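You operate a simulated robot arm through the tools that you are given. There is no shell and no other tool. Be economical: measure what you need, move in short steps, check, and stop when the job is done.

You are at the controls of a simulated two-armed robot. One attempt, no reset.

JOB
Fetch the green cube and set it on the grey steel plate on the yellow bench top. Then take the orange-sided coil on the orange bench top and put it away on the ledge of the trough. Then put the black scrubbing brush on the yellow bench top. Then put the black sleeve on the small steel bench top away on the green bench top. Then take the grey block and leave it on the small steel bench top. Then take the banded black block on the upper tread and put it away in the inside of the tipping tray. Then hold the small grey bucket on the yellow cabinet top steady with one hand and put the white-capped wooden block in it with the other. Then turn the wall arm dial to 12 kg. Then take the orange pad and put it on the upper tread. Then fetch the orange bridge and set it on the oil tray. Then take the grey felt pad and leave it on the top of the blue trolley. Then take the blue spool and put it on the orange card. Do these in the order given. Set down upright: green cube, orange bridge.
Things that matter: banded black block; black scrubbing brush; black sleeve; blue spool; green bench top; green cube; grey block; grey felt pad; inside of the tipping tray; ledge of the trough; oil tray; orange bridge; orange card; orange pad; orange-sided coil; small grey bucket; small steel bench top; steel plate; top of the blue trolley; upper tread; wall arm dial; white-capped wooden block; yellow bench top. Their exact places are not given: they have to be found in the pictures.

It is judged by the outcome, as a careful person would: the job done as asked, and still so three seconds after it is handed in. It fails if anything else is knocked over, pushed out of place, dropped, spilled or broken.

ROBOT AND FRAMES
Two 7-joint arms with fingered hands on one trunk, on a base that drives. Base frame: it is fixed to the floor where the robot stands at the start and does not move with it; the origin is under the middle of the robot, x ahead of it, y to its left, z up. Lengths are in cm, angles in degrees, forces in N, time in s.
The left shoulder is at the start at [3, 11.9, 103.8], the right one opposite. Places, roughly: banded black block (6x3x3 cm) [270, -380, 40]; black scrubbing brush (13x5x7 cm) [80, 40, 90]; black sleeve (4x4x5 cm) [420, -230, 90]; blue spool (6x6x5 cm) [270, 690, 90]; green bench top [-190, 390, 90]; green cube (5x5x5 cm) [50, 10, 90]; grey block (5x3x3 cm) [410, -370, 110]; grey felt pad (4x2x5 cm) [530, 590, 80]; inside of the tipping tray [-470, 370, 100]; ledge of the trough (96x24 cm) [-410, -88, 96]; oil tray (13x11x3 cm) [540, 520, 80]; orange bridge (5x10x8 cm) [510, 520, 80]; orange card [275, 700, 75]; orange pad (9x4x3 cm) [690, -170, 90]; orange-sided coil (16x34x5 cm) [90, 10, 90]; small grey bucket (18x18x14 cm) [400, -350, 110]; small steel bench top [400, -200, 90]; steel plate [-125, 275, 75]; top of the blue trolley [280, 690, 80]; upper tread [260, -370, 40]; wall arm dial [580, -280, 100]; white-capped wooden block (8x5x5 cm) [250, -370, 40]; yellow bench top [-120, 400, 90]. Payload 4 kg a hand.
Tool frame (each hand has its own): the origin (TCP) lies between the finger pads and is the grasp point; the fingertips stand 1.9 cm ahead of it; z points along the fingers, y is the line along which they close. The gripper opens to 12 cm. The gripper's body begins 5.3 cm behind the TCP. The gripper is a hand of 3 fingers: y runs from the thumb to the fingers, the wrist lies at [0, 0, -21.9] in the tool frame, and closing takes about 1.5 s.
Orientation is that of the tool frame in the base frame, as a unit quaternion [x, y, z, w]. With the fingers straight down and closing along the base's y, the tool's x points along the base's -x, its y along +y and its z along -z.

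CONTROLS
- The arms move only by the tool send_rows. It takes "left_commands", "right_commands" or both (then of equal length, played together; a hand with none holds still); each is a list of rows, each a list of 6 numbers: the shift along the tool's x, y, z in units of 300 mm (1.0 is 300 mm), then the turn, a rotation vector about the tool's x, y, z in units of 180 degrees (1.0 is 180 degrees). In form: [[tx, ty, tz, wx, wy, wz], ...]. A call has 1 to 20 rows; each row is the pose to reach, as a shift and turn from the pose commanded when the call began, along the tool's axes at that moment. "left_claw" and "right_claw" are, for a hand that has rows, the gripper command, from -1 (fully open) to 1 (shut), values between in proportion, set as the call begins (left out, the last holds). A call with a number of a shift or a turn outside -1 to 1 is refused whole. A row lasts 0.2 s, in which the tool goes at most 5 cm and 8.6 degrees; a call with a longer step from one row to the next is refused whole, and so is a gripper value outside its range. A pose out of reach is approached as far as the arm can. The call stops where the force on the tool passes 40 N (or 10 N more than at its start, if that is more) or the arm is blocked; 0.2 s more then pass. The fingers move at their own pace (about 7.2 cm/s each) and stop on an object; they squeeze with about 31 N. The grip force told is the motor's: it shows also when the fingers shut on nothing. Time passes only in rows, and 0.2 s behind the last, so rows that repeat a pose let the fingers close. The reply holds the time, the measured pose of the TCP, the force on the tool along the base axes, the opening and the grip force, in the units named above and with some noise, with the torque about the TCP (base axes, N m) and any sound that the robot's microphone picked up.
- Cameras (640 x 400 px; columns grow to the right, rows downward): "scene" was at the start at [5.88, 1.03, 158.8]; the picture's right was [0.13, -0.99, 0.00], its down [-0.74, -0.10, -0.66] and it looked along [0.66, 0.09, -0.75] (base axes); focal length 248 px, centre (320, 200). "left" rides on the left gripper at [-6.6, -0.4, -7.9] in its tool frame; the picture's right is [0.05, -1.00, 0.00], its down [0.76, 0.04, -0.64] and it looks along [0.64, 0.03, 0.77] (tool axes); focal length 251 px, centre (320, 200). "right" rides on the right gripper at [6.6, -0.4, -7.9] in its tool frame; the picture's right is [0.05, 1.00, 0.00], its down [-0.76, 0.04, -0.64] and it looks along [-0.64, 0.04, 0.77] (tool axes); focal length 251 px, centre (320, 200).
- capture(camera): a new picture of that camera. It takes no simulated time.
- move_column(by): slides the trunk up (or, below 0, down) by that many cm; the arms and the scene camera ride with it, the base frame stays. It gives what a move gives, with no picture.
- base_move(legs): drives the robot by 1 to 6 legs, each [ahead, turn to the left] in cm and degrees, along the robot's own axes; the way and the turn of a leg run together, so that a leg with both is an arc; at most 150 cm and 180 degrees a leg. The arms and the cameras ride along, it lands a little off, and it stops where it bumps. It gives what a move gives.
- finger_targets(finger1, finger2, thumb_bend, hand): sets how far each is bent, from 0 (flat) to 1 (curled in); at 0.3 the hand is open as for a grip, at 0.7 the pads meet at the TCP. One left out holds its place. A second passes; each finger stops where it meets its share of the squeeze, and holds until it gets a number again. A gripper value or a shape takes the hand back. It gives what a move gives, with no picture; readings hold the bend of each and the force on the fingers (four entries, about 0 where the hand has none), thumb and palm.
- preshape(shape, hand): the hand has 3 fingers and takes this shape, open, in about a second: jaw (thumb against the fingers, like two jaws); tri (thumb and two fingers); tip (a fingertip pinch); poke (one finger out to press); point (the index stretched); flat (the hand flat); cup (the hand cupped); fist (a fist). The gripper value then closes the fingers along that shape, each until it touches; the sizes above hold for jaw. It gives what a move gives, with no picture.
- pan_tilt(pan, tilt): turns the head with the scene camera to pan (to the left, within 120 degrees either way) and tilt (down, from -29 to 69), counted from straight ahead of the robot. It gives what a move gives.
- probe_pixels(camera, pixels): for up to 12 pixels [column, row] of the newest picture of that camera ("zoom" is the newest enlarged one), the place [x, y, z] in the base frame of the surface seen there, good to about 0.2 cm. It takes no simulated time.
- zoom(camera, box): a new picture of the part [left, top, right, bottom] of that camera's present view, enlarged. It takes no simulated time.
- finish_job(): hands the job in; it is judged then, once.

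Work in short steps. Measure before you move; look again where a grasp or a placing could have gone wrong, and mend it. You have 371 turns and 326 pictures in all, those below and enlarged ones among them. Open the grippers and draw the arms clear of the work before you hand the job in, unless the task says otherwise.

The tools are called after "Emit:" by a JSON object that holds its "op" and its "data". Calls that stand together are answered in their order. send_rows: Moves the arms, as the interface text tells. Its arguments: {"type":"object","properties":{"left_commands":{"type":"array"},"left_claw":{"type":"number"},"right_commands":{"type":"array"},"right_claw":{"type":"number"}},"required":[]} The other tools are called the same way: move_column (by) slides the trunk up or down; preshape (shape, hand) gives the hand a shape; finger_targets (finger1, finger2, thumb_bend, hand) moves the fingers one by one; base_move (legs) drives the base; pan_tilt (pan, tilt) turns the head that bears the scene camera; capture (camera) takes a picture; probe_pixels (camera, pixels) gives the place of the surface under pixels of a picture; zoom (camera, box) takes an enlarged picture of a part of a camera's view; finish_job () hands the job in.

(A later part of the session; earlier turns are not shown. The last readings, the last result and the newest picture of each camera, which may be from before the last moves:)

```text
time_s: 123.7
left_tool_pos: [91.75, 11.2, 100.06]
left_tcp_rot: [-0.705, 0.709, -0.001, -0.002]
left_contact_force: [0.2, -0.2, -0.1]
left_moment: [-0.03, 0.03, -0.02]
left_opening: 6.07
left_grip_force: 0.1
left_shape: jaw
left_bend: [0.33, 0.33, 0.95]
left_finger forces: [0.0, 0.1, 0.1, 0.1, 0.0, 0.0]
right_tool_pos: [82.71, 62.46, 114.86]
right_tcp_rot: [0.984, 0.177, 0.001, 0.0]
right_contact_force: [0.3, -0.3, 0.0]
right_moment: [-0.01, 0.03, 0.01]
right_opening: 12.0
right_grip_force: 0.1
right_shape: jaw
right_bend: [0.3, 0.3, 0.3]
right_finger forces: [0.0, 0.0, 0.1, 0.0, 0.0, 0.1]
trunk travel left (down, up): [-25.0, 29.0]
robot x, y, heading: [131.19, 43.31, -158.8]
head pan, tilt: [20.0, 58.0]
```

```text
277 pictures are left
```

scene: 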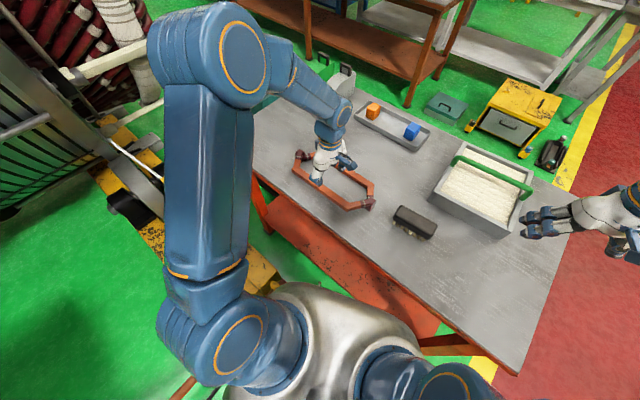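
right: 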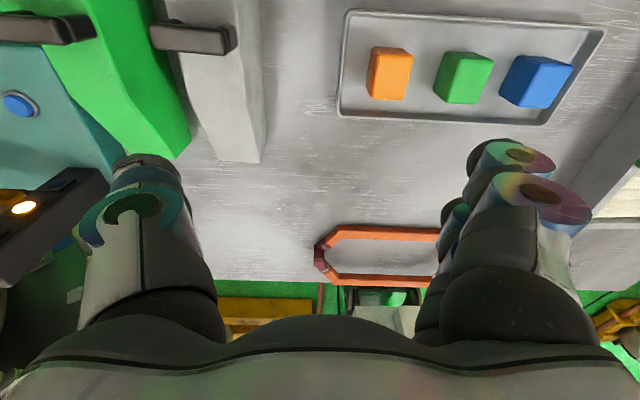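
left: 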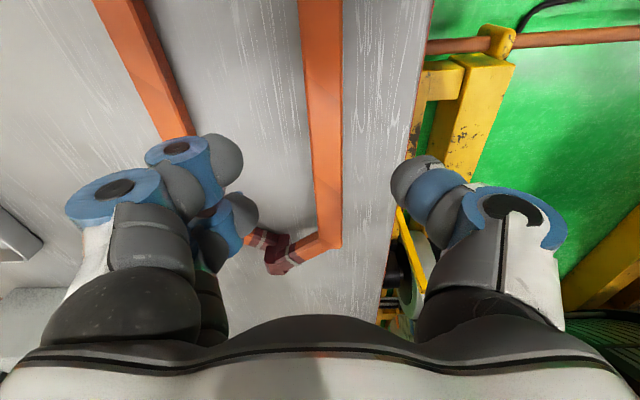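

Bar is centred at col ~322. Lower to z≈89.3 and close.

Emit:
{"op": "send_rows", "data": {"left_commands": [[0, 0, 0.12, 0, 0, 0], [0, 0, 0.24, 0, 0, 0], [0, 0, 0.32, 0, 0, 0], [0, 0, 0.358, 0, 0, 0]]}}

Emit:
{"op": "send_rows", "data": {"left_commands": [[0, 0, 0, 0, 0, 0], [0, 0, 0, 0, 0, 0], [0, 0, 0, 0, 0, 0], [0, 0, 0, 0, 0, 0], [0, 0, 0, 0, 0, 0]], "left_claw": 1}}

Emit:
{"op": "send_rows", "data": {"left_commands": [[0, 0, -0.03, 0, 0, 0], [0, 0, -0.07, 0, 0, 0], [0, 0, -0.12, 0, 0, 0], [0, 0, -0.17, 0, 0, 0]]}}

Emit:
{"op": "capture", "data": {"camera": "scene"}}

Emit:
{"op": "capture", "data": {"camera": "left"}}

```text
time_s: 124.7
left_tool_pos: [91.65, 11.02, 89.33]
left_tcp_rot: [-0.706, 0.708, 0.001, -0.001]
left_contact_force: [-1.0, -0.8, 0.2]
left_moment: [-0.01, -0.03, 0.02]
left_opening: 6.05
left_grip_force: 0.1
left_shape: jaw
left_bend: [0.33, 0.33, 0.95]
left_finger forces: [0.1, 0.0, 0.1, 0.0, 0.1, 0.1]
right_tool_pos: [82.82, 62.5, 114.85]
right_tcp_rot: [0.984, 0.177, -0.001, 0.0]
right_contact_force: [0.6, -0.4, -0.9]
right_moment: [0.01, 0.03, -0.01]
right_opening: 11.98
right_grip_force: 0.0
right_shape: jaw
right_bend: [0.3, 0.3, 0.3]
right_finger forces: [0.1, 0.1, 0.0, 0.0, 0.1, 0.1]
trunk travel left (down, up): [-25.0, 29.0]
robot x, y, heading: [131.22, 43.02, -158.9]
head pan, tilt: [20.0, 58.0]
```

```text
time_s: 125.9
left_tool_pos: [91.63, 11.08, 89.27]
left_tcp_rot: [-0.706, 0.708, 0.001, -0.001]
left_contact_force: [0.2, -0.3, -1.5]
left_moment: [0.01, 0.09, -0.03]
left_opening: 0.01
left_grip_force: 31.0
left_shape: jaw
left_bend: [0.74, 0.74, 0.84]
left_finger forces: [4.6, 5.7, 0.0, 0.0, 10.0, 0.1]
right_tool_pos: [82.81, 62.49, 114.61]
right_tcp_rot: [0.984, 0.177, 0.0, 0.0]
right_contact_force: [-0.8, -0.3, -0.9]
right_moment: [0.04, 0.0, 0.0]
right_opening: 11.99
right_grip_force: 0.0
right_shape: jaw
right_bend: [0.3, 0.3, 0.3]
right_finger forces: [0.0, 0.0, 0.0, 0.1, 0.1, 0.1]
trunk travel left (down, up): [-25.0, 29.0]
robot x, y, heading: [130.57, 43.13, -158.8]
head pan, tilt: [20.0, 58.0]
```

```text
time_s: 126.9
left_tool_pos: [91.61, 11.1, 94.55]
left_tcp_rot: [-0.706, 0.708, 0.0, -0.001]
left_contact_force: [-0.5, 0.0, -1.7]
left_moment: [0.01, -0.07, -0.02]
left_opening: 0.01
left_grip_force: 31.2
left_shape: jaw
left_bend: [0.74, 0.74, 0.82]
left_finger forces: [0.6, 2.1, 0.0, 0.1, 1.1, 0.0]
right_tool_pos: [82.87, 62.54, 114.77]
right_tcp_rot: [0.984, 0.177, -0.001, 0.0]
right_contact_force: [0.0, 0.4, -0.6]
right_moment: [-0.02, -0.01, -0.01]
right_opening: 12.01
right_grip_force: 0.0
right_shape: jaw
right_bend: [0.3, 0.3, 0.3]
right_finger forces: [0.0, 0.0, 0.0, 0.0, 0.0, 0.1]
trunk travel left (down, up): [-25.0, 29.0]
robot x, y, heading: [130.95, 42.89, -159.0]
head pan, tilt: [20.0, 58.0]
```

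```text
276 pictures are left
```

scene: 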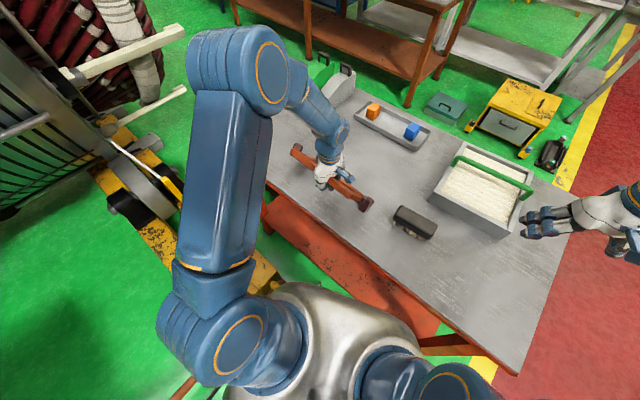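

```text
275 pictures are left
```

left: 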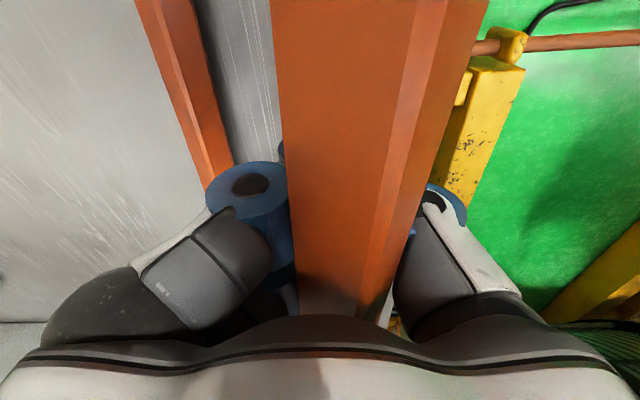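

The fingers closed under the bar and cage it. I raise it more and look at how it hangs.

Emit:
{"op": "send_rows", "data": {"left_commands": [[0, 0, -0.1, 0, 0, 0], [0, 0, -0.2, 0, 0, 0], [0, 0, -0.3, 0, 0, 0], [0, 0, -0.4, 0, 0, 0], [0, 0, -0.5, 0, 0, 0], [0, 0, -0.5, 0, 0, 0]]}}

Emit:
{"op": "zoom", "data": {"camera": "scene", "box": [260, 60, 460, 220]}}

Emit:
{"op": "capture", "data": {"camera": "left"}}

Emit:
{"op": "capture", "data": {"camera": "right"}}

```text
time_s: 128.3
left_tool_pos: [91.8, 11.09, 109.47]
left_tcp_rot: [-0.705, 0.709, 0.0, -0.002]
left_contact_force: [-0.5, 0.4, -3.3]
left_moment: [0.01, 0.06, 0.0]
left_opening: 0.0
left_grip_force: 30.7
left_shape: jaw
left_bend: [0.74, 0.74, 0.82]
left_finger forces: [0.4, 0.1, 0.0, 0.0, 4.4, 0.2]
right_tool_pos: [82.75, 62.5, 114.76]
right_tcp_rot: [0.984, 0.178, 0.001, 0.0]
right_contact_force: [-0.1, -0.5, 0.5]
right_moment: [-0.01, -0.03, -0.02]
right_opening: 11.99
right_grip_force: 0.0
right_shape: jaw
right_bend: [0.3, 0.3, 0.3]
right_finger forces: [0.0, 0.0, 0.0, 0.0, 0.0, 0.1]
trunk travel left (down, up): [-25.0, 29.0]
robot x, y, heading: [130.86, 42.86, -158.8]
head pan, tilt: [20.0, 58.0]
```

```text
2.50 times, centred on (360, 140) of scene
```

zoom: 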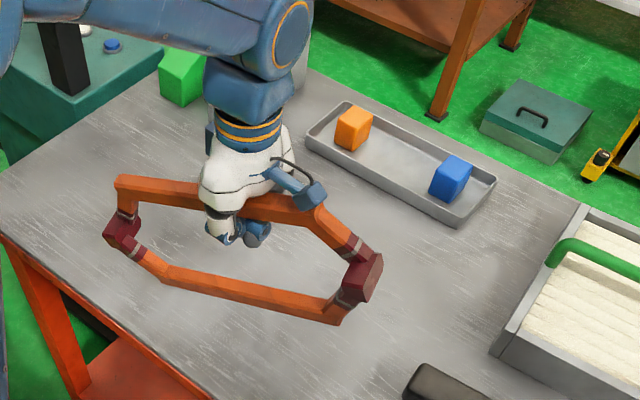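

```text
273 pictures are left
```

left: 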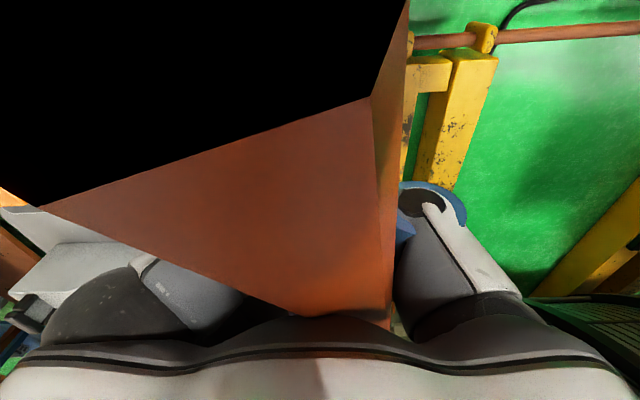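

```text
272 pictures are left
```

right: 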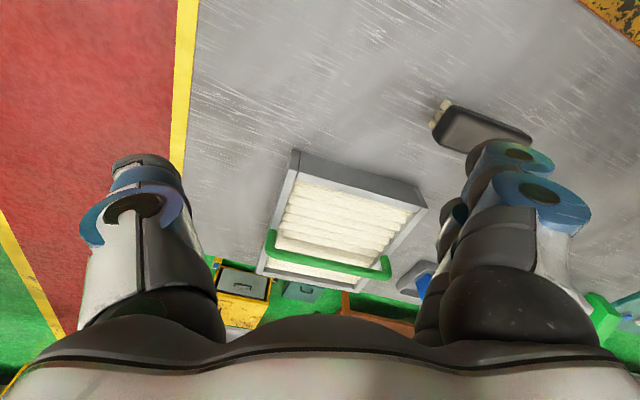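

The coil hangs like a pendulum from the closed fingers. A firm flat grip is better, so I measure where its lower bar hangs in order to lay it back and regrip higher.

Emit:
{"op": "probe_pixels", "data": {"camera": "zoom", "pixels": [[240, 290], [165, 272], [330, 308], [120, 230], [360, 280], [155, 190], [290, 208], [125, 190]]}}

```text
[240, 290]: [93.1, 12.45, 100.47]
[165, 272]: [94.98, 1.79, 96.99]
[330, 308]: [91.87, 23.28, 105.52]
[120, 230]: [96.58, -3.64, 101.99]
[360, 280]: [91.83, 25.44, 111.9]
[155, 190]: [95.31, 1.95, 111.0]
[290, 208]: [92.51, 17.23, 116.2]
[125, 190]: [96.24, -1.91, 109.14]
```

It hangs vertically, slightly tilted, bar up against the palm. I stand its lower bar on the table (shifted inward) so that I can regrip the upper bar firmly with the pads.

Emit:
{"op": "send_rows", "data": {"left_commands": [[0, 0.1, 0.05, 0, 0, 0], [0, 0.2, 0.1, 0, 0, 0], [0, 0.267, 0.18, 0, 0, 0], [0, 0.267, 0.25, 0, 0, 0], [0, 0.267, 0.32, 0, 0, 0], [0, 0.267, 0.38, 0, 0, 0], [0, 0.267, 0.42, 0, 0, 0]]}}

Emit:
{"op": "zoom", "data": {"camera": "scene", "box": [260, 60, 460, 220]}}

```text
time_s: 129.9
left_tool_pos: [83.86, 11.11, 97.05]
left_tcp_rot: [-0.706, 0.708, 0.001, -0.002]
left_contact_force: [-0.1, -0.1, 0.3]
left_moment: [0.01, 0.01, -0.02]
left_opening: 0.0
left_grip_force: 31.2
left_shape: jaw
left_bend: [0.74, 0.74, 0.83]
left_finger forces: [0.2, 0.0, 0.0, 0.0, 0.2, 0.0]
right_tool_pos: [82.89, 62.4, 114.85]
right_tcp_rot: [0.984, 0.179, 0.0, 0.0]
right_contact_force: [0.3, 0.4, 0.5]
right_moment: [-0.02, 0.0, -0.02]
right_opening: 12.0
right_grip_force: 0.0
right_shape: jaw
right_bend: [0.3, 0.3, 0.3]
right_finger forces: [0.1, 0.0, 0.0, 0.0, 0.1, 0.0]
trunk travel left (down, up): [-25.0, 29.0]
robot x, y, heading: [131.32, 43.22, -158.7]
head pan, tilt: [20.0, 58.0]
```

```text
2.50 times, centred on (360, 140) of scene
```

zoom: 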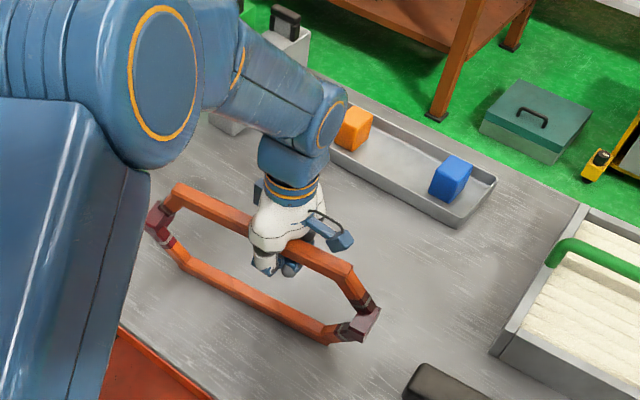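

It now stands level on its lower bar, upper bar by the palm. I probe both bars.

Emit:
{"op": "probe_pixels", "data": {"camera": "zoom", "pixels": [[210, 208], [235, 215], [330, 258], [345, 266], [250, 293], [300, 322], [180, 265], [155, 218], [355, 325]]}}

```text
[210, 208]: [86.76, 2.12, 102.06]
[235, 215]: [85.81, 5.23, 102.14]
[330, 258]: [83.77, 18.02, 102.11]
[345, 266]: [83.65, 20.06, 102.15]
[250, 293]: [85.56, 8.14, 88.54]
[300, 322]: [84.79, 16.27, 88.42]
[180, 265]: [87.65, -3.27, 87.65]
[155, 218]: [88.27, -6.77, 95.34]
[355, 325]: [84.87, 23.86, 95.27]
```

I open a little, rise 4 cm so the pads face the upper bar, turn 10° to match it, and close.

Emit:
{"op": "send_rows", "data": {"left_commands": [[0, 0, 0, 0, 0, 0], [0, 0, 0, 0, 0, 0], [0, 0, -0.04, 0, 0, -0.02], [0, -0.015, -0.09, 0, 0, -0.04], [0, -0.03, -0.13, 0, 0, -0.055], [0, -0.03, -0.13, 0, 0, -0.055]], "left_claw": 0.35}}

Emit:
{"op": "send_rows", "data": {"left_commands": [[0, 0, 0, 0, 0, 0], [0, 0, 0, 0, 0, 0], [0, 0, 0, 0, 0, 0], [0, 0, 0, 0, 0, 0]], "left_claw": 1}}

Emit:
{"op": "zoom", "data": {"camera": "scene", "box": [260, 60, 460, 220]}}

Emit:
{"op": "capture", "data": {"camera": "left"}}

```text
time_s: 131.3
left_tool_pos: [84.58, 11.12, 100.83]
left_tcp_rot: [0.765, -0.644, 0.0, 0.001]
left_contact_force: [-0.4, 0.1, -0.3]
left_moment: [0.02, -0.01, -0.03]
left_opening: 3.88
left_grip_force: 0.1
left_shape: jaw
left_bend: [0.4, 0.4, 0.94]
left_finger forces: [0.0, 0.2, 0.1, 0.0, 0.0, 0.0]
right_tool_pos: [82.81, 62.41, 114.8]
right_tcp_rot: [0.984, 0.178, 0.0, 0.0]
right_contact_force: [0.1, 0.4, -0.4]
right_moment: [0.0, -0.01, -0.02]
right_opening: 12.0
right_grip_force: 0.1
right_shape: jaw
right_bend: [0.3, 0.3, 0.3]
right_finger forces: [0.0, 0.0, 0.0, 0.0, 0.0, 0.0]
trunk travel left (down, up): [-25.0, 29.0]
robot x, y, heading: [130.97, 43.21, -158.8]
head pan, tilt: [20.0, 58.0]
```

```text
time_s: 132.3
left_tool_pos: [84.52, 11.05, 100.65]
left_tcp_rot: [0.765, -0.644, 0.0, 0.001]
left_contact_force: [0.9, -0.2, 0.5]
left_moment: [-0.02, 0.02, -0.03]
left_opening: 1.4
left_grip_force: 31.2
left_shape: jaw
left_bend: [0.98, 0.99, 0.85]
left_finger forces: [13.4, 13.3, 0.0, 0.0, 26.8, 0.0]
right_tool_pos: [82.8, 62.34, 114.87]
right_tcp_rot: [0.984, 0.178, 0.0, 0.0]
right_contact_force: [0.0, 1.1, -0.2]
right_moment: [-0.02, -0.03, 0.0]
right_opening: 12.01
right_grip_force: 0.0
right_shape: jaw
right_bend: [0.3, 0.3, 0.3]
right_finger forces: [0.1, 0.0, 0.1, 0.1, 0.1, 0.0]
trunk travel left (down, up): [-25.0, 29.0]
robot x, y, heading: [131.25, 43.08, -159.0]
head pan, tilt: [20.0, 58.0]
```

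```text
2.50 times, centred on (360, 140) of scene
```

zoom: 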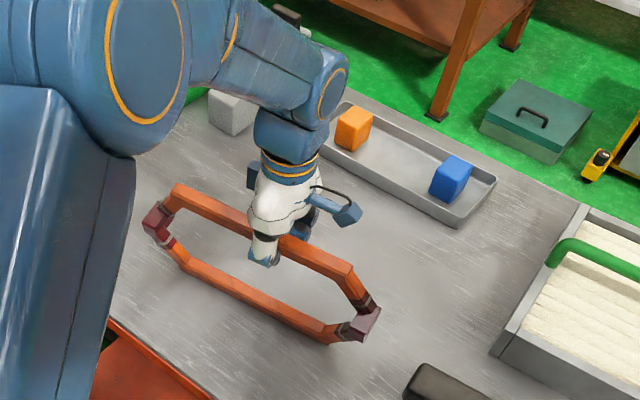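

```text
269 pictures are left
```

left: 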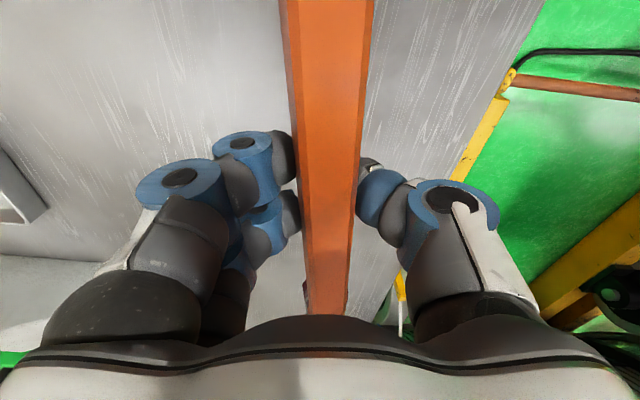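

Firm grip now (1.4 cm, 31 N). I lift the coil and look at the brush, to take it along in the free right hand.

Emit:
{"op": "send_rows", "data": {"left_commands": [[0, 0, -0.1, 0, 0, 0], [0, 0, -0.2, 0, 0, 0], [0, 0, -0.3, 0, 0, 0], [0, 0, -0.4, 0, 0, 0], [0, 0, -0.5, 0, 0, 0], [0, 0, -0.6, 0, 0, 0]]}}

Emit:
{"op": "pan_tilt", "data": {"pan": -5, "tilt": 58}}

Emit:
{"op": "capture", "data": {"camera": "scene"}}

Emit:
{"op": "capture", "data": {"camera": "right"}}

```text
time_s: 133.7
left_tool_pos: [84.64, 11.1, 118.88]
left_tcp_rot: [0.765, -0.645, 0.0, 0.001]
left_contact_force: [0.3, 0.0, -3.1]
left_moment: [0.11, 0.01, -0.04]
left_opening: 1.4
left_grip_force: 30.9
left_shape: jaw
left_bend: [0.98, 0.98, 0.85]
left_finger forces: [13.8, 13.4, 0.0, 0.0, 27.3, 0.1]
right_tool_pos: [82.83, 62.42, 114.85]
right_tcp_rot: [0.984, 0.178, -0.001, 0.0]
right_contact_force: [-0.2, -0.7, 0.2]
right_moment: [-0.02, 0.03, -0.03]
right_opening: 12.0
right_grip_force: 0.1
right_shape: jaw
right_bend: [0.3, 0.3, 0.3]
right_finger forces: [0.0, 0.0, 0.0, 0.0, 0.0, 0.0]
trunk travel left (down, up): [-25.0, 29.0]
robot x, y, heading: [130.38, 43.16, -159.0]
head pan, tilt: [20.0, 58.0]
```

```text
time_s: 134.6
left_tool_pos: [84.44, 11.11, 118.89]
left_tcp_rot: [0.764, -0.645, 0.001, 0.001]
left_contact_force: [-0.3, -1.0, -4.5]
left_moment: [0.06, 0.01, 0.01]
left_opening: 1.42
left_grip_force: 31.0
left_shape: jaw
left_bend: [0.98, 0.98, 0.85]
left_finger forces: [13.4, 13.5, 0.1, 0.0, 27.2, 0.0]
right_tool_pos: [82.73, 62.41, 114.79]
right_tcp_rot: [0.984, 0.178, 0.0, -0.001]
right_contact_force: [0.4, -0.6, -0.6]
right_moment: [0.0, -0.03, -0.06]
right_opening: 12.01
right_grip_force: 0.1
right_shape: jaw
right_bend: [0.3, 0.3, 0.3]
right_finger forces: [0.1, 0.0, 0.1, 0.0, 0.1, 0.0]
trunk travel left (down, up): [-25.0, 29.0]
robot x, y, heading: [130.82, 42.94, -158.9]
head pan, tilt: [-5.0, 58.0]
```

```text
268 pictures are left
```

scene: 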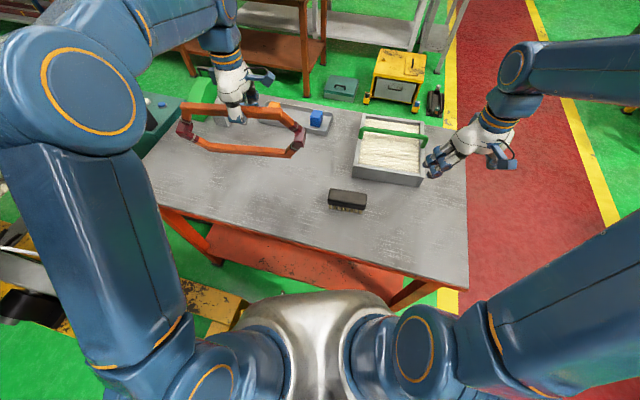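

```text
267 pictures are left
```

right: 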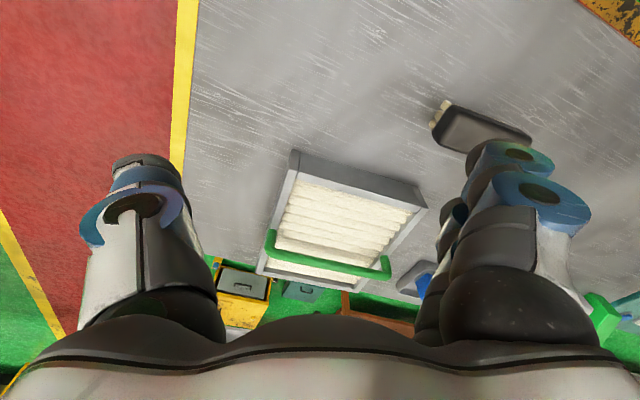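

I probe the brush's top outline in the scene view.

Emit:
{"op": "probe_pixels", "data": {"camera": "scene", "pixels": [[332, 190], [366, 194], [331, 200], [365, 204], [348, 197], [340, 207], [360, 209], [385, 180], [422, 180]]}}

Emit:
{"op": "zoom", "data": {"camera": "scene", "box": [300, 160, 400, 240]}}

```text
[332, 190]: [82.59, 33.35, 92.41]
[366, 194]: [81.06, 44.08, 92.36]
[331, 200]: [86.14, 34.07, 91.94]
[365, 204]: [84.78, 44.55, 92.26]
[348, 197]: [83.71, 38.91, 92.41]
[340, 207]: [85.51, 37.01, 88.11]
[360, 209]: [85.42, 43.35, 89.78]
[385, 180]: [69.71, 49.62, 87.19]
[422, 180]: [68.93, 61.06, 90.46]
```

```text
5.00 times, centred on (350, 200) of scene
```

zoom: 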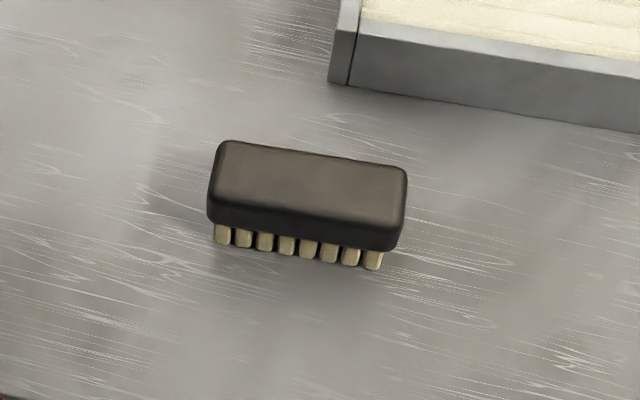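

Brush top is at z 92.4, centre (83.7, 39), long axis near y. I swing the right hand over it, turned to close across its 5 cm width, moving the coil a little aside.

Emit:
{"op": "send_rows", "data": {"right_commands": [[-0.024, 0.074, 0.038, 0, 0, -0.043], [-0.048, 0.149, 0.077, 0, 0, -0.086], [-0.073, 0.223, 0.115, 0, 0, -0.129], [-0.097, 0.297, 0.153, 0, 0, -0.172], [-0.121, 0.371, 0.191, 0, 0, -0.215], [-0.145, 0.446, 0.23, 0, 0, -0.258], [-0.169, 0.52, 0.268, 0, 0, -0.301], [-0.194, 0.594, 0.306, 0, 0, -0.344], [-0.218, 0.668, 0.345, 0, 0, -0.387], [-0.242, 0.743, 0.383, 0, 0, -0.43]], "left_commands": [[0.05, -0.03, 0, 0, 0, 0], [0.1, -0.06, 0, 0, 0, 0], [0.15, -0.1, 0, 0, 0, 0], [0.2, -0.13, 0, 0, 0, 0], [0.231, -0.164, 0, 0, 0, 0], [0.231, -0.164, 0, 0, 0, 0], [0.231, -0.164, 0, 0, 0, 0], [0.231, -0.164, 0, 0, 0, 0], [0.231, -0.164, 0, 0, 0, 0], [0.231, -0.164, 0, 0, 0, 0]], "right_claw": -0.35}}

Emit:
{"op": "capture", "data": {"camera": "right"}}

Emit:
{"op": "capture", "data": {"camera": "scene"}}

```text
time_s: 136.8
left_tool_pos: [90.59, 5.01, 118.69]
left_tcp_rot: [0.765, -0.644, -0.001, 0.001]
left_contact_force: [-0.8, -0.9, -3.7]
left_moment: [0.12, 0.0, 0.04]
left_opening: 1.43
left_grip_force: 30.9
left_shape: jaw
left_bend: [0.98, 0.98, 0.85]
left_finger forces: [13.3, 13.6, 0.0, 0.0, 27.0, 0.1]
right_tool_pos: [83.72, 38.94, 103.42]
right_tcp_rot: [0.656, 0.755, 0.0, 0.0]
right_contact_force: [0.7, 0.3, -0.3]
right_moment: [0.02, 0.01, 0.0]
right_opening: 8.15
right_grip_force: 0.1
right_shape: jaw
right_bend: [0.28, 0.28, 0.14]
right_finger forces: [0.1, 0.1, 0.0, 0.0, 0.0, 0.0]
trunk travel left (down, up): [-25.0, 29.0]
robot x, y, heading: [131.14, 42.63, -158.8]
head pan, tilt: [-5.0, 58.0]
```

```text
265 pictures are left
```

right: 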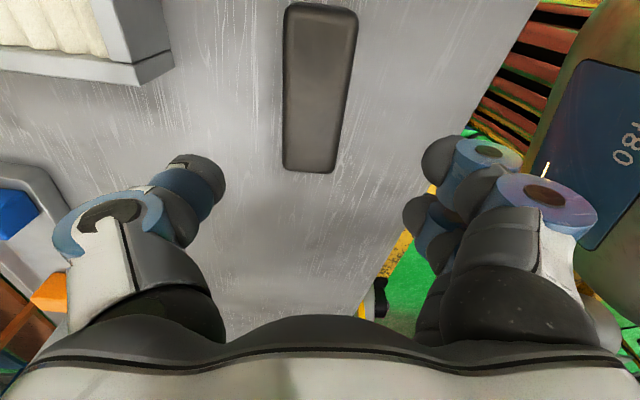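

```text
264 pictures are left
```

scene: 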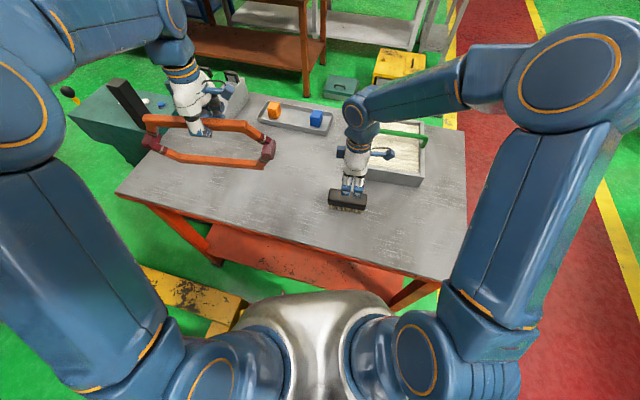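

Brush is centred below the hand. Descend to z≈90.3, close and lift.

Emit:
{"op": "send_rows", "data": {"right_commands": [[0, 0, 0.13, 0, 0, 0], [0, 0, 0.26, 0, 0, 0], [0, 0, 0.36, 0, 0, 0], [0, 0, 0.42, 0, 0, 0], [0, 0, 0.437, 0, 0, 0]]}}

Emit:
{"op": "send_rows", "data": {"right_commands": [[0, 0, 0, 0, 0, 0], [0, 0, 0, 0, 0, 0], [0, 0, 0, 0, 0, 0], [0, 0, 0, 0, 0, 0], [0, 0, 0, 0, 0, 0]], "right_claw": 1}}

Emit:
{"op": "send_rows", "data": {"right_commands": [[0, 0, -0.1, 0, 0, 0], [0, 0, -0.25, 0, 0, 0], [0, 0, -0.4, 0, 0, 0], [0, 0, -0.55, 0, 0, 0], [0, 0, -0.7, 0, 0, 0], [0, 0, -0.84, 0, 0, 0]]}}

Emit:
{"op": "capture", "data": {"camera": "right"}}

Emit:
{"op": "capture", "data": {"camera": "scene"}}

```text
time_s: 138.0
left_tool_pos: [90.63, 5.07, 118.75]
left_tcp_rot: [0.764, -0.645, 0.001, 0.002]
left_contact_force: [-0.3, 0.1, -3.8]
left_moment: [0.12, 0.02, 0.02]
left_opening: 1.4
left_grip_force: 30.4
left_shape: jaw
left_bend: [0.98, 0.98, 0.85]
left_finger forces: [13.1, 13.5, 0.0, 0.0, 26.9, 0.0]
right_tool_pos: [83.55, 38.91, 90.27]
right_tcp_rot: [0.656, 0.754, 0.0, 0.001]
right_contact_force: [-1.7, -0.4, -0.3]
right_moment: [0.0, 0.02, 0.0]
right_opening: 8.14
right_grip_force: 0.0
right_shape: jaw
right_bend: [0.28, 0.28, 0.14]
right_finger forces: [0.1, 0.0, 0.0, 0.0, 0.0, 0.0]
trunk travel left (down, up): [-25.0, 29.0]
robot x, y, heading: [131.09, 43.09, -158.7]
head pan, tilt: [-5.0, 58.0]
```

```text
time_s: 139.2
left_tool_pos: [90.56, 4.95, 118.61]
left_tcp_rot: [0.764, -0.645, 0.001, 0.001]
left_contact_force: [0.5, 1.3, -3.4]
left_moment: [0.06, -0.01, 0.01]
left_opening: 1.41
left_grip_force: 31.0
left_shape: jaw
left_bend: [0.98, 0.98, 0.85]
left_finger forces: [13.1, 13.5, 0.0, 0.1, 27.0, 0.0]
right_tool_pos: [83.78, 38.8, 90.27]
right_tcp_rot: [0.657, 0.754, 0.001, 0.0]
right_contact_force: [-0.1, -0.4, -0.2]
right_moment: [0.03, -0.02, 0.02]
right_opening: 4.4
right_grip_force: 30.8
right_shape: jaw
right_bend: [0.41, 0.42, 0.96]
right_finger forces: [13.6, 14.1, 0.1, 0.1, 27.6, 0.1]
trunk travel left (down, up): [-25.0, 29.0]
robot x, y, heading: [131.26, 43.06, -158.9]
head pan, tilt: [-5.0, 58.0]
```

```text
time_s: 140.6
left_tool_pos: [90.7, 5.09, 118.72]
left_tcp_rot: [0.764, -0.645, 0.0, 0.001]
left_contact_force: [0.8, -1.3, -3.2]
left_moment: [0.03, -0.02, -0.02]
left_opening: 1.41
left_grip_force: 31.1
left_shape: jaw
left_bend: [0.98, 0.98, 0.85]
left_finger forces: [13.1, 13.4, 0.1, 0.0, 27.0, 0.0]
right_tool_pos: [83.77, 38.93, 115.53]
right_tcp_rot: [0.657, 0.754, 0.0, 0.001]
right_contact_force: [0.2, 0.2, -1.6]
right_moment: [0.01, 0.01, 0.02]
right_opening: 4.38
right_grip_force: 30.9
right_shape: jaw
right_bend: [0.41, 0.42, 0.96]
right_finger forces: [13.6, 14.0, 0.0, 0.0, 27.6, 0.0]
trunk travel left (down, up): [-25.0, 29.0]
robot x, y, heading: [130.93, 43.05, -158.8]
head pan, tilt: [-5.0, 58.0]
```

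```text
263 pictures are left
```

right: 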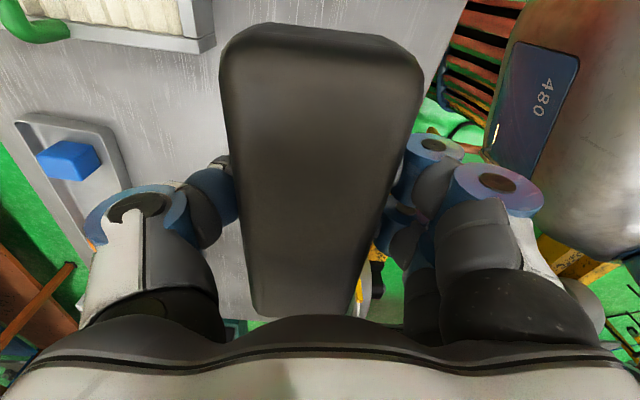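

```text
262 pictures are left
```

scene: 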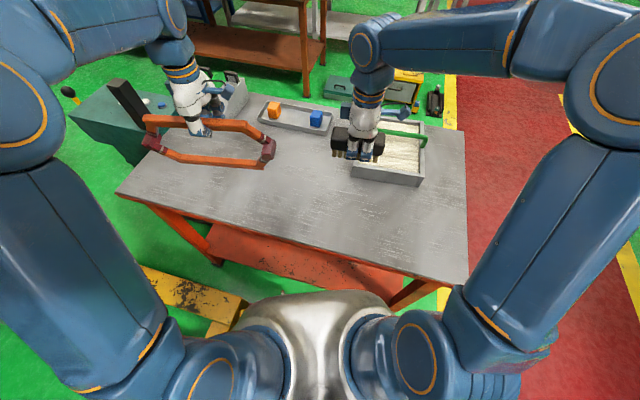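

Both objects are held. I back off, turn toward the aisle with alternating arcs.

Emit:
{"op": "base_move", "data": {"legs": [[-25, 0], [8, -20], [-8, -20], [8, -20], [-8, -20], [130, 0]]}}

Emit:
{"op": "pan_tilt", "data": {"pan": 30, "tilt": 25}}

Emit:
{"op": "capture", "data": {"camera": "scene"}}

```text
time_s: 145.6
left_tool_pos: [94.13, 66.5, 118.54]
left_tcp_rot: [-0.361, 0.933, -0.002, -0.001]
left_contact_force: [-0.4, 1.1, -4.1]
left_moment: [-0.01, -0.03, -0.04]
left_opening: 1.4
left_grip_force: 31.2
left_shape: jaw
left_bend: [0.98, 0.98, 0.85]
left_finger forces: [12.8, 14.2, 0.1, 0.1, 28.0, 0.0]
right_tool_pos: [119.01, 90.55, 115.22]
right_tcp_rot: [0.939, 0.344, -0.001, 0.003]
right_contact_force: [0.4, 1.1, -1.8]
right_moment: [-0.08, -0.01, -0.02]
right_opening: 4.3
right_grip_force: 30.7
right_shape: jaw
right_bend: [0.41, 0.42, 0.96]
right_finger forces: [15.3, 14.3, 0.0, 0.0, 29.7, 0.0]
trunk travel left (down, up): [-25.0, 29.0]
robot x, y, heading: [144.33, 47.87, 142.2]
head pan, tilt: [-5.0, 58.0]
stopped in leg 4: the robot was blocked; the commanded pose is now the measured one
```

```text
time_s: 146.6
left_tool_pos: [94.12, 66.13, 118.83]
left_tcp_rot: [-0.362, 0.932, 0.0, -0.001]
left_contact_force: [-0.1, 0.2, -3.5]
left_moment: [0.04, -0.05, 0.0]
left_opening: 1.39
left_grip_force: 30.4
left_shape: jaw
left_bend: [0.98, 0.98, 0.85]
left_finger forces: [13.1, 14.1, 0.1, 0.0, 28.0, 0.0]
right_tool_pos: [119.0, 90.23, 115.57]
right_tcp_rot: [0.939, 0.345, -0.001, 0.001]
right_contact_force: [0.2, 0.7, -2.0]
right_moment: [-0.02, -0.05, -0.03]
right_opening: 4.29
right_grip_force: 31.0
right_shape: jaw
right_bend: [0.41, 0.42, 0.96]
right_finger forces: [15.4, 14.4, 0.0, 0.0, 29.8, 0.0]
trunk travel left (down, up): [-25.0, 29.0]
robot x, y, heading: [144.84, 48.42, 141.9]
head pan, tilt: [30.0, 25.0]
```

```text
261 pictures are left
```

scene: 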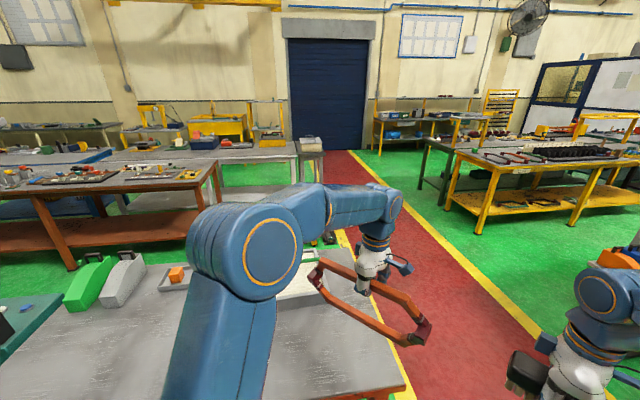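

The yellow trough shows at (218,125) by the far wall. I probe that area for a route.

Emit:
{"op": "zoom", "data": {"camera": "scene", "box": [120, 80, 340, 220]}}

Emit:
{"op": "probe_pixels", "data": {"camera": "scene", "pixels": [[215, 120], [230, 132], [200, 145], [310, 143], [290, 155], [325, 180], [160, 125], [272, 130], [400, 150], [440, 210], [350, 150], [250, 180]]}}

```text
2.86 times, centred on (230, 150) of scene
```

zoom: 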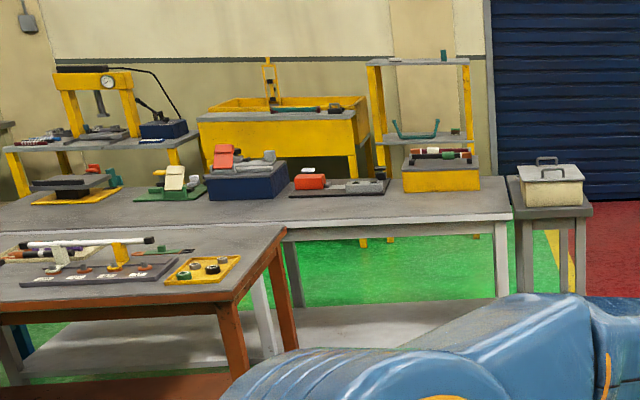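

```text
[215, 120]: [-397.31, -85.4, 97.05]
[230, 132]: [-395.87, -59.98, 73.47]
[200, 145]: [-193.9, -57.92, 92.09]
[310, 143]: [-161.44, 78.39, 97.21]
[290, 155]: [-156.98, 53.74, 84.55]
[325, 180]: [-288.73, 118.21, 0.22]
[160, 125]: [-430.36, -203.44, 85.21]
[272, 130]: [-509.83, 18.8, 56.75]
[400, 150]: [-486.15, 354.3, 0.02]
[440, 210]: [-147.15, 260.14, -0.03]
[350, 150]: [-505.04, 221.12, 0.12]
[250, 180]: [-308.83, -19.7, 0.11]
```

The trough stands by the far wall (front at x≈-397, grey ledge at z≈97). I drive out to the red aisle first.

Emit:
{"op": "base_move", "data": {"legs": [[8, -20], [-8, -20], [75, 0], [20, 20], [20, 20], [20, 20]]}}

```text
time_s: 149.3
left_tool_pos: [116.15, 93.14, 118.78]
left_tcp_rot: [-0.017, 1.0, 0.0, -0.002]
left_contact_force: [0.0, 0.2, -3.4]
left_moment: [-0.03, 0.07, -0.02]
left_opening: 1.06
left_grip_force: 31.1
left_shape: jaw
left_bend: [1.0, 1.0, 0.91]
left_finger forces: [1.6, 3.4, 0.0, 0.0, 6.9, 0.1]
right_tool_pos: [150.89, 95.19, 115.46]
right_tcp_rot: [1.0, -0.003, -0.003, 0.0]
right_contact_force: [0.3, 0.2, -2.3]
right_moment: [0.03, 0.05, 0.01]
right_opening: 4.23
right_grip_force: 30.7
right_shape: jaw
right_bend: [0.41, 0.42, 0.96]
right_finger forces: [14.9, 14.1, 0.0, 0.1, 29.1, 0.1]
trunk travel left (down, up): [-25.0, 29.0]
robot x, y, heading: [138.11, 45.06, 105.4]
head pan, tilt: [30.0, 25.0]
stopped in leg 2: the robot was blocked; the commanded pose is now the measured one
```

The left finger readings dropped (1.06 cm, weak forces); I check how the coil sits.

Emit:
{"op": "capture", "data": {"camera": "left"}}

Emit:
{"op": "pan_tilt", "data": {"pan": 30, "tilt": 50}}

Emit:
{"op": "capture", "data": {"camera": "scene"}}

```text
259 pictures are left
```

left: 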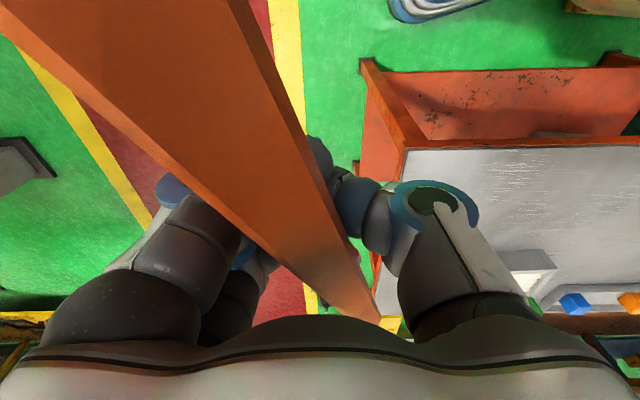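

```text
time_s: 150.2
left_tool_pos: [115.69, 93.18, 118.81]
left_tcp_rot: [-0.017, 1.0, -0.001, -0.002]
left_contact_force: [-0.1, 0.6, -3.6]
left_moment: [-0.04, -0.01, 0.02]
left_opening: 1.04
left_grip_force: 31.5
left_shape: jaw
left_bend: [1.0, 1.0, 0.91]
left_finger forces: [0.1, 1.3, 0.1, 0.1, 2.0, 0.0]
right_tool_pos: [150.39, 95.21, 115.55]
right_tcp_rot: [1.0, -0.001, -0.002, 0.0]
right_contact_force: [0.1, -1.2, -1.4]
right_moment: [-0.04, -0.02, 0.0]
right_opening: 4.25
right_grip_force: 30.9
right_shape: jaw
right_bend: [0.41, 0.42, 0.96]
right_finger forces: [14.8, 14.3, 0.1, 0.1, 29.1, 0.0]
trunk travel left (down, up): [-25.0, 29.0]
robot x, y, heading: [138.58, 45.43, 105.6]
head pan, tilt: [30.0, 50.0]
```

```text
258 pictures are left
```

scene: 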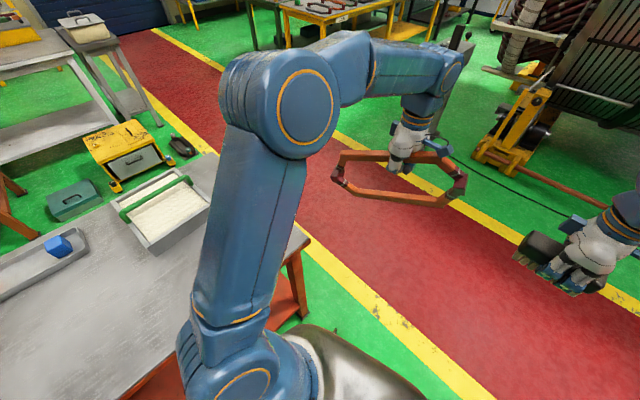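

The bar has slipped up into the curled fingers but stays caged. I carry on gently to the aisle.

Emit:
{"op": "base_move", "data": {"legs": [[80, 0], [20, 20], [20, 18]]}}

Emit:
{"op": "base_move", "data": {"legs": [[25, 18], [25, 18], [100, 0]]}}

Emit:
{"op": "capture", "data": {"camera": "scene"}}

```text
time_s: 156.9
left_tool_pos: [46.66, 178.05, 118.69]
left_tcp_rot: [-0.342, 0.94, -0.001, -0.002]
left_contact_force: [-0.6, -0.1, -3.8]
left_moment: [-0.01, -0.06, 0.01]
left_opening: 1.01
left_grip_force: 31.8
left_shape: jaw
left_bend: [1.0, 1.0, 0.92]
left_finger forces: [0.4, 1.5, 0.0, 0.0, 0.6, 0.0]
right_tool_pos: [72.75, 201.0, 115.4]
right_tcp_rot: [0.946, 0.324, -0.001, 0.001]
right_contact_force: [-0.6, 0.1, -1.8]
right_moment: [0.0, -0.05, -0.01]
right_opening: 4.26
right_grip_force: 31.2
right_shape: jaw
right_bend: [0.41, 0.42, 0.96]
right_finger forces: [14.1, 14.0, 0.0, 0.0, 28.1, 0.1]
trunk travel left (down, up): [-25.0, 29.0]
robot x, y, heading: [96.55, 156.95, 143.5]
head pan, tilt: [30.0, 50.0]
```

```text
time_s: 164.9
left_tool_pos: [-102.95, 158.1, 118.65]
left_tcp_rot: [-0.626, 0.779, -0.002, -0.001]
left_contact_force: [-0.6, -0.1, -4.6]
left_moment: [0.06, -0.02, 0.02]
left_opening: 0.99
left_grip_force: 30.6
left_shape: jaw
left_bend: [1.0, 1.0, 0.92]
left_finger forces: [0.4, 1.1, 0.1, 0.1, 1.6, 0.0]
right_tool_pos: [-96.45, 192.17, 115.54]
right_tcp_rot: [0.791, 0.611, 0.0, 0.001]
right_contact_force: [-0.5, -0.7, -1.5]
right_moment: [-0.01, -0.02, -0.02]
right_opening: 4.24
right_grip_force: 30.8
right_shape: jaw
right_bend: [0.41, 0.42, 0.96]
right_finger forces: [13.4, 13.8, 0.1, 0.0, 27.3, 0.0]
trunk travel left (down, up): [-25.0, 29.0]
robot x, y, heading: [-51.47, 171.36, -179.1]
head pan, tilt: [30.0, 50.0]
```

```text
257 pictures are left
```

scene: 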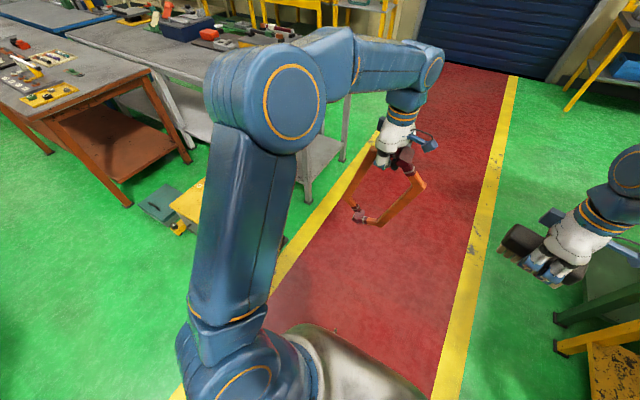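

The coil has slid so the hand hooks its end; it is still threaded by the fingers. Continue along the aisle and turn in toward the trough.

Emit:
{"op": "base_move", "data": {"legs": [[140, 0], [95, 0], [20, 20], [20, 18]]}}

Emit:
{"op": "base_move", "data": {"legs": [[30, 20], [20, 18], [20, 10]]}}

Emit:
{"op": "pan_tilt", "data": {"pan": -35, "tilt": 35}}

Emit:
{"op": "capture", "data": {"camera": "scene"}}

```text
time_s: 178.8
left_tool_pos: [-354.57, 107.0, 118.68]
left_tcp_rot: [0.847, -0.531, 0.002, 0.0]
left_contact_force: [-0.4, -0.3, -4.4]
left_moment: [0.1, 0.01, -0.01]
left_opening: 0.99
left_grip_force: 30.5
left_shape: jaw
left_bend: [1.0, 1.0, 0.92]
left_finger forces: [0.0, 1.9, 0.1, 0.0, 0.2, 0.0]
right_tool_pos: [-370.36, 138.08, 115.6]
right_tcp_rot: [0.547, 0.837, 0.0, 0.001]
right_contact_force: [-0.1, 0.2, -1.5]
right_moment: [0.06, 0.0, 0.03]
right_opening: 4.23
right_grip_force: 30.6
right_shape: jaw
right_bend: [0.41, 0.42, 0.96]
right_finger forces: [13.1, 13.7, 0.1, 0.1, 27.0, 0.0]
trunk travel left (down, up): [-25.0, 29.0]
robot x, y, heading: [-323.93, 152.38, -140.8]
head pan, tilt: [30.0, 50.0]
```

```text
time_s: 183.2
left_tool_pos: [-338.88, 38.36, 118.71]
left_tcp_rot: [0.991, -0.136, 0.001, -0.001]
left_contact_force: [0.4, -0.2, -3.3]
left_moment: [0.06, -0.01, -0.01]
left_opening: 0.96
left_grip_force: 30.9
left_shape: jaw
left_bend: [1.0, 1.0, 0.92]
left_finger forces: [2.3, 0.0, 0.1, 0.0, 2.2, 0.1]
right_tool_pos: [-372.64, 47.01, 115.62]
right_tcp_rot: [0.154, 0.988, 0.002, 0.002]
right_contact_force: [0.1, -0.6, -1.9]
right_moment: [0.03, 0.01, -0.01]
right_opening: 4.23
right_grip_force: 30.6
right_shape: jaw
right_bend: [0.42, 0.43, 0.96]
right_finger forces: [13.3, 13.5, 0.0, 0.0, 26.8, 0.1]
trunk travel left (down, up): [-25.0, 29.0]
robot x, y, heading: [-356.65, 91.57, -92.4]
head pan, tilt: [30.0, 50.0]
```

```text
time_s: 184.6
left_tool_pos: [-339.09, 38.52, 118.72]
left_tcp_rot: [0.991, -0.136, 0.001, -0.001]
left_contact_force: [-1.0, 0.4, -4.4]
left_moment: [-0.02, 0.03, -0.02]
left_opening: 0.97
left_grip_force: 31.0
left_shape: jaw
left_bend: [1.0, 1.0, 0.92]
left_finger forces: [1.8, 0.0, 0.1, 0.1, 2.7, 0.0]
right_tool_pos: [-372.77, 47.21, 115.44]
right_tcp_rot: [0.155, 0.988, 0.0, 0.003]
right_contact_force: [-0.6, -0.1, -1.6]
right_moment: [0.0, -0.01, -0.02]
right_opening: 4.21
right_grip_force: 30.7
right_shape: jaw
right_bend: [0.42, 0.43, 0.96]
right_finger forces: [13.4, 14.1, 0.0, 0.0, 27.5, 0.0]
trunk travel left (down, up): [-25.0, 29.0]
robot x, y, heading: [-356.36, 91.77, -92.4]
head pan, tilt: [-35.0, 35.0]
```

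```text
256 pictures are left
```

scene: 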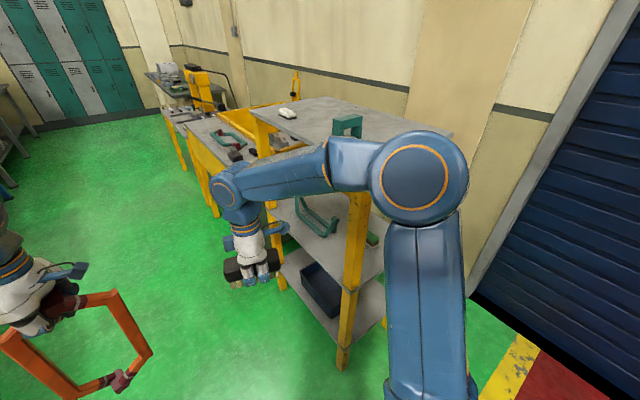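

A tall rack stands right-ahead; the trough's ledge is beyond at (215,140). I probe both.

Emit:
{"op": "probe_pixels", "data": {"camera": "scene", "pixels": [[343, 365], [277, 285], [255, 115], [447, 135], [213, 215], [205, 120], [235, 148], [185, 125], [225, 165], [190, 165], [250, 140], [300, 98]]}}

Emit:
{"op": "zoom", "data": {"camera": "scene", "box": [140, 60, 340, 220]}}

```text
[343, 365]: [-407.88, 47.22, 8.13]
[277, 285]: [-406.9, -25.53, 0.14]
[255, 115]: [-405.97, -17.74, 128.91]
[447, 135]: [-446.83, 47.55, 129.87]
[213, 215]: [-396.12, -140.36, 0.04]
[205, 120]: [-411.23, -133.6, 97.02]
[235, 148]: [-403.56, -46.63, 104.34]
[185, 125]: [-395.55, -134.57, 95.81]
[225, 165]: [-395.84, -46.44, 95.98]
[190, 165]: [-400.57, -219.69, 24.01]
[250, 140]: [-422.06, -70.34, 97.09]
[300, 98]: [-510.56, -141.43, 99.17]
```

```text
2.50 times, centred on (240, 140) of scene
```

zoom: 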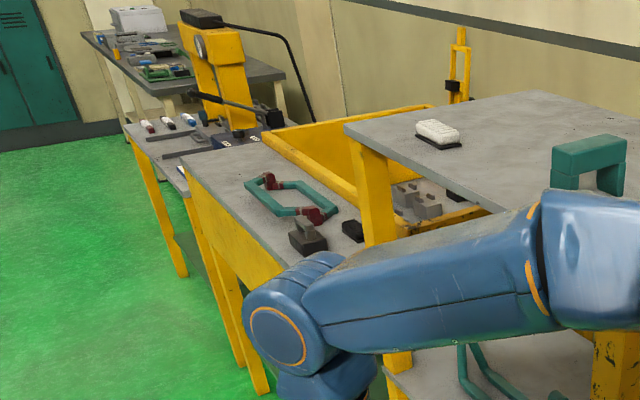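

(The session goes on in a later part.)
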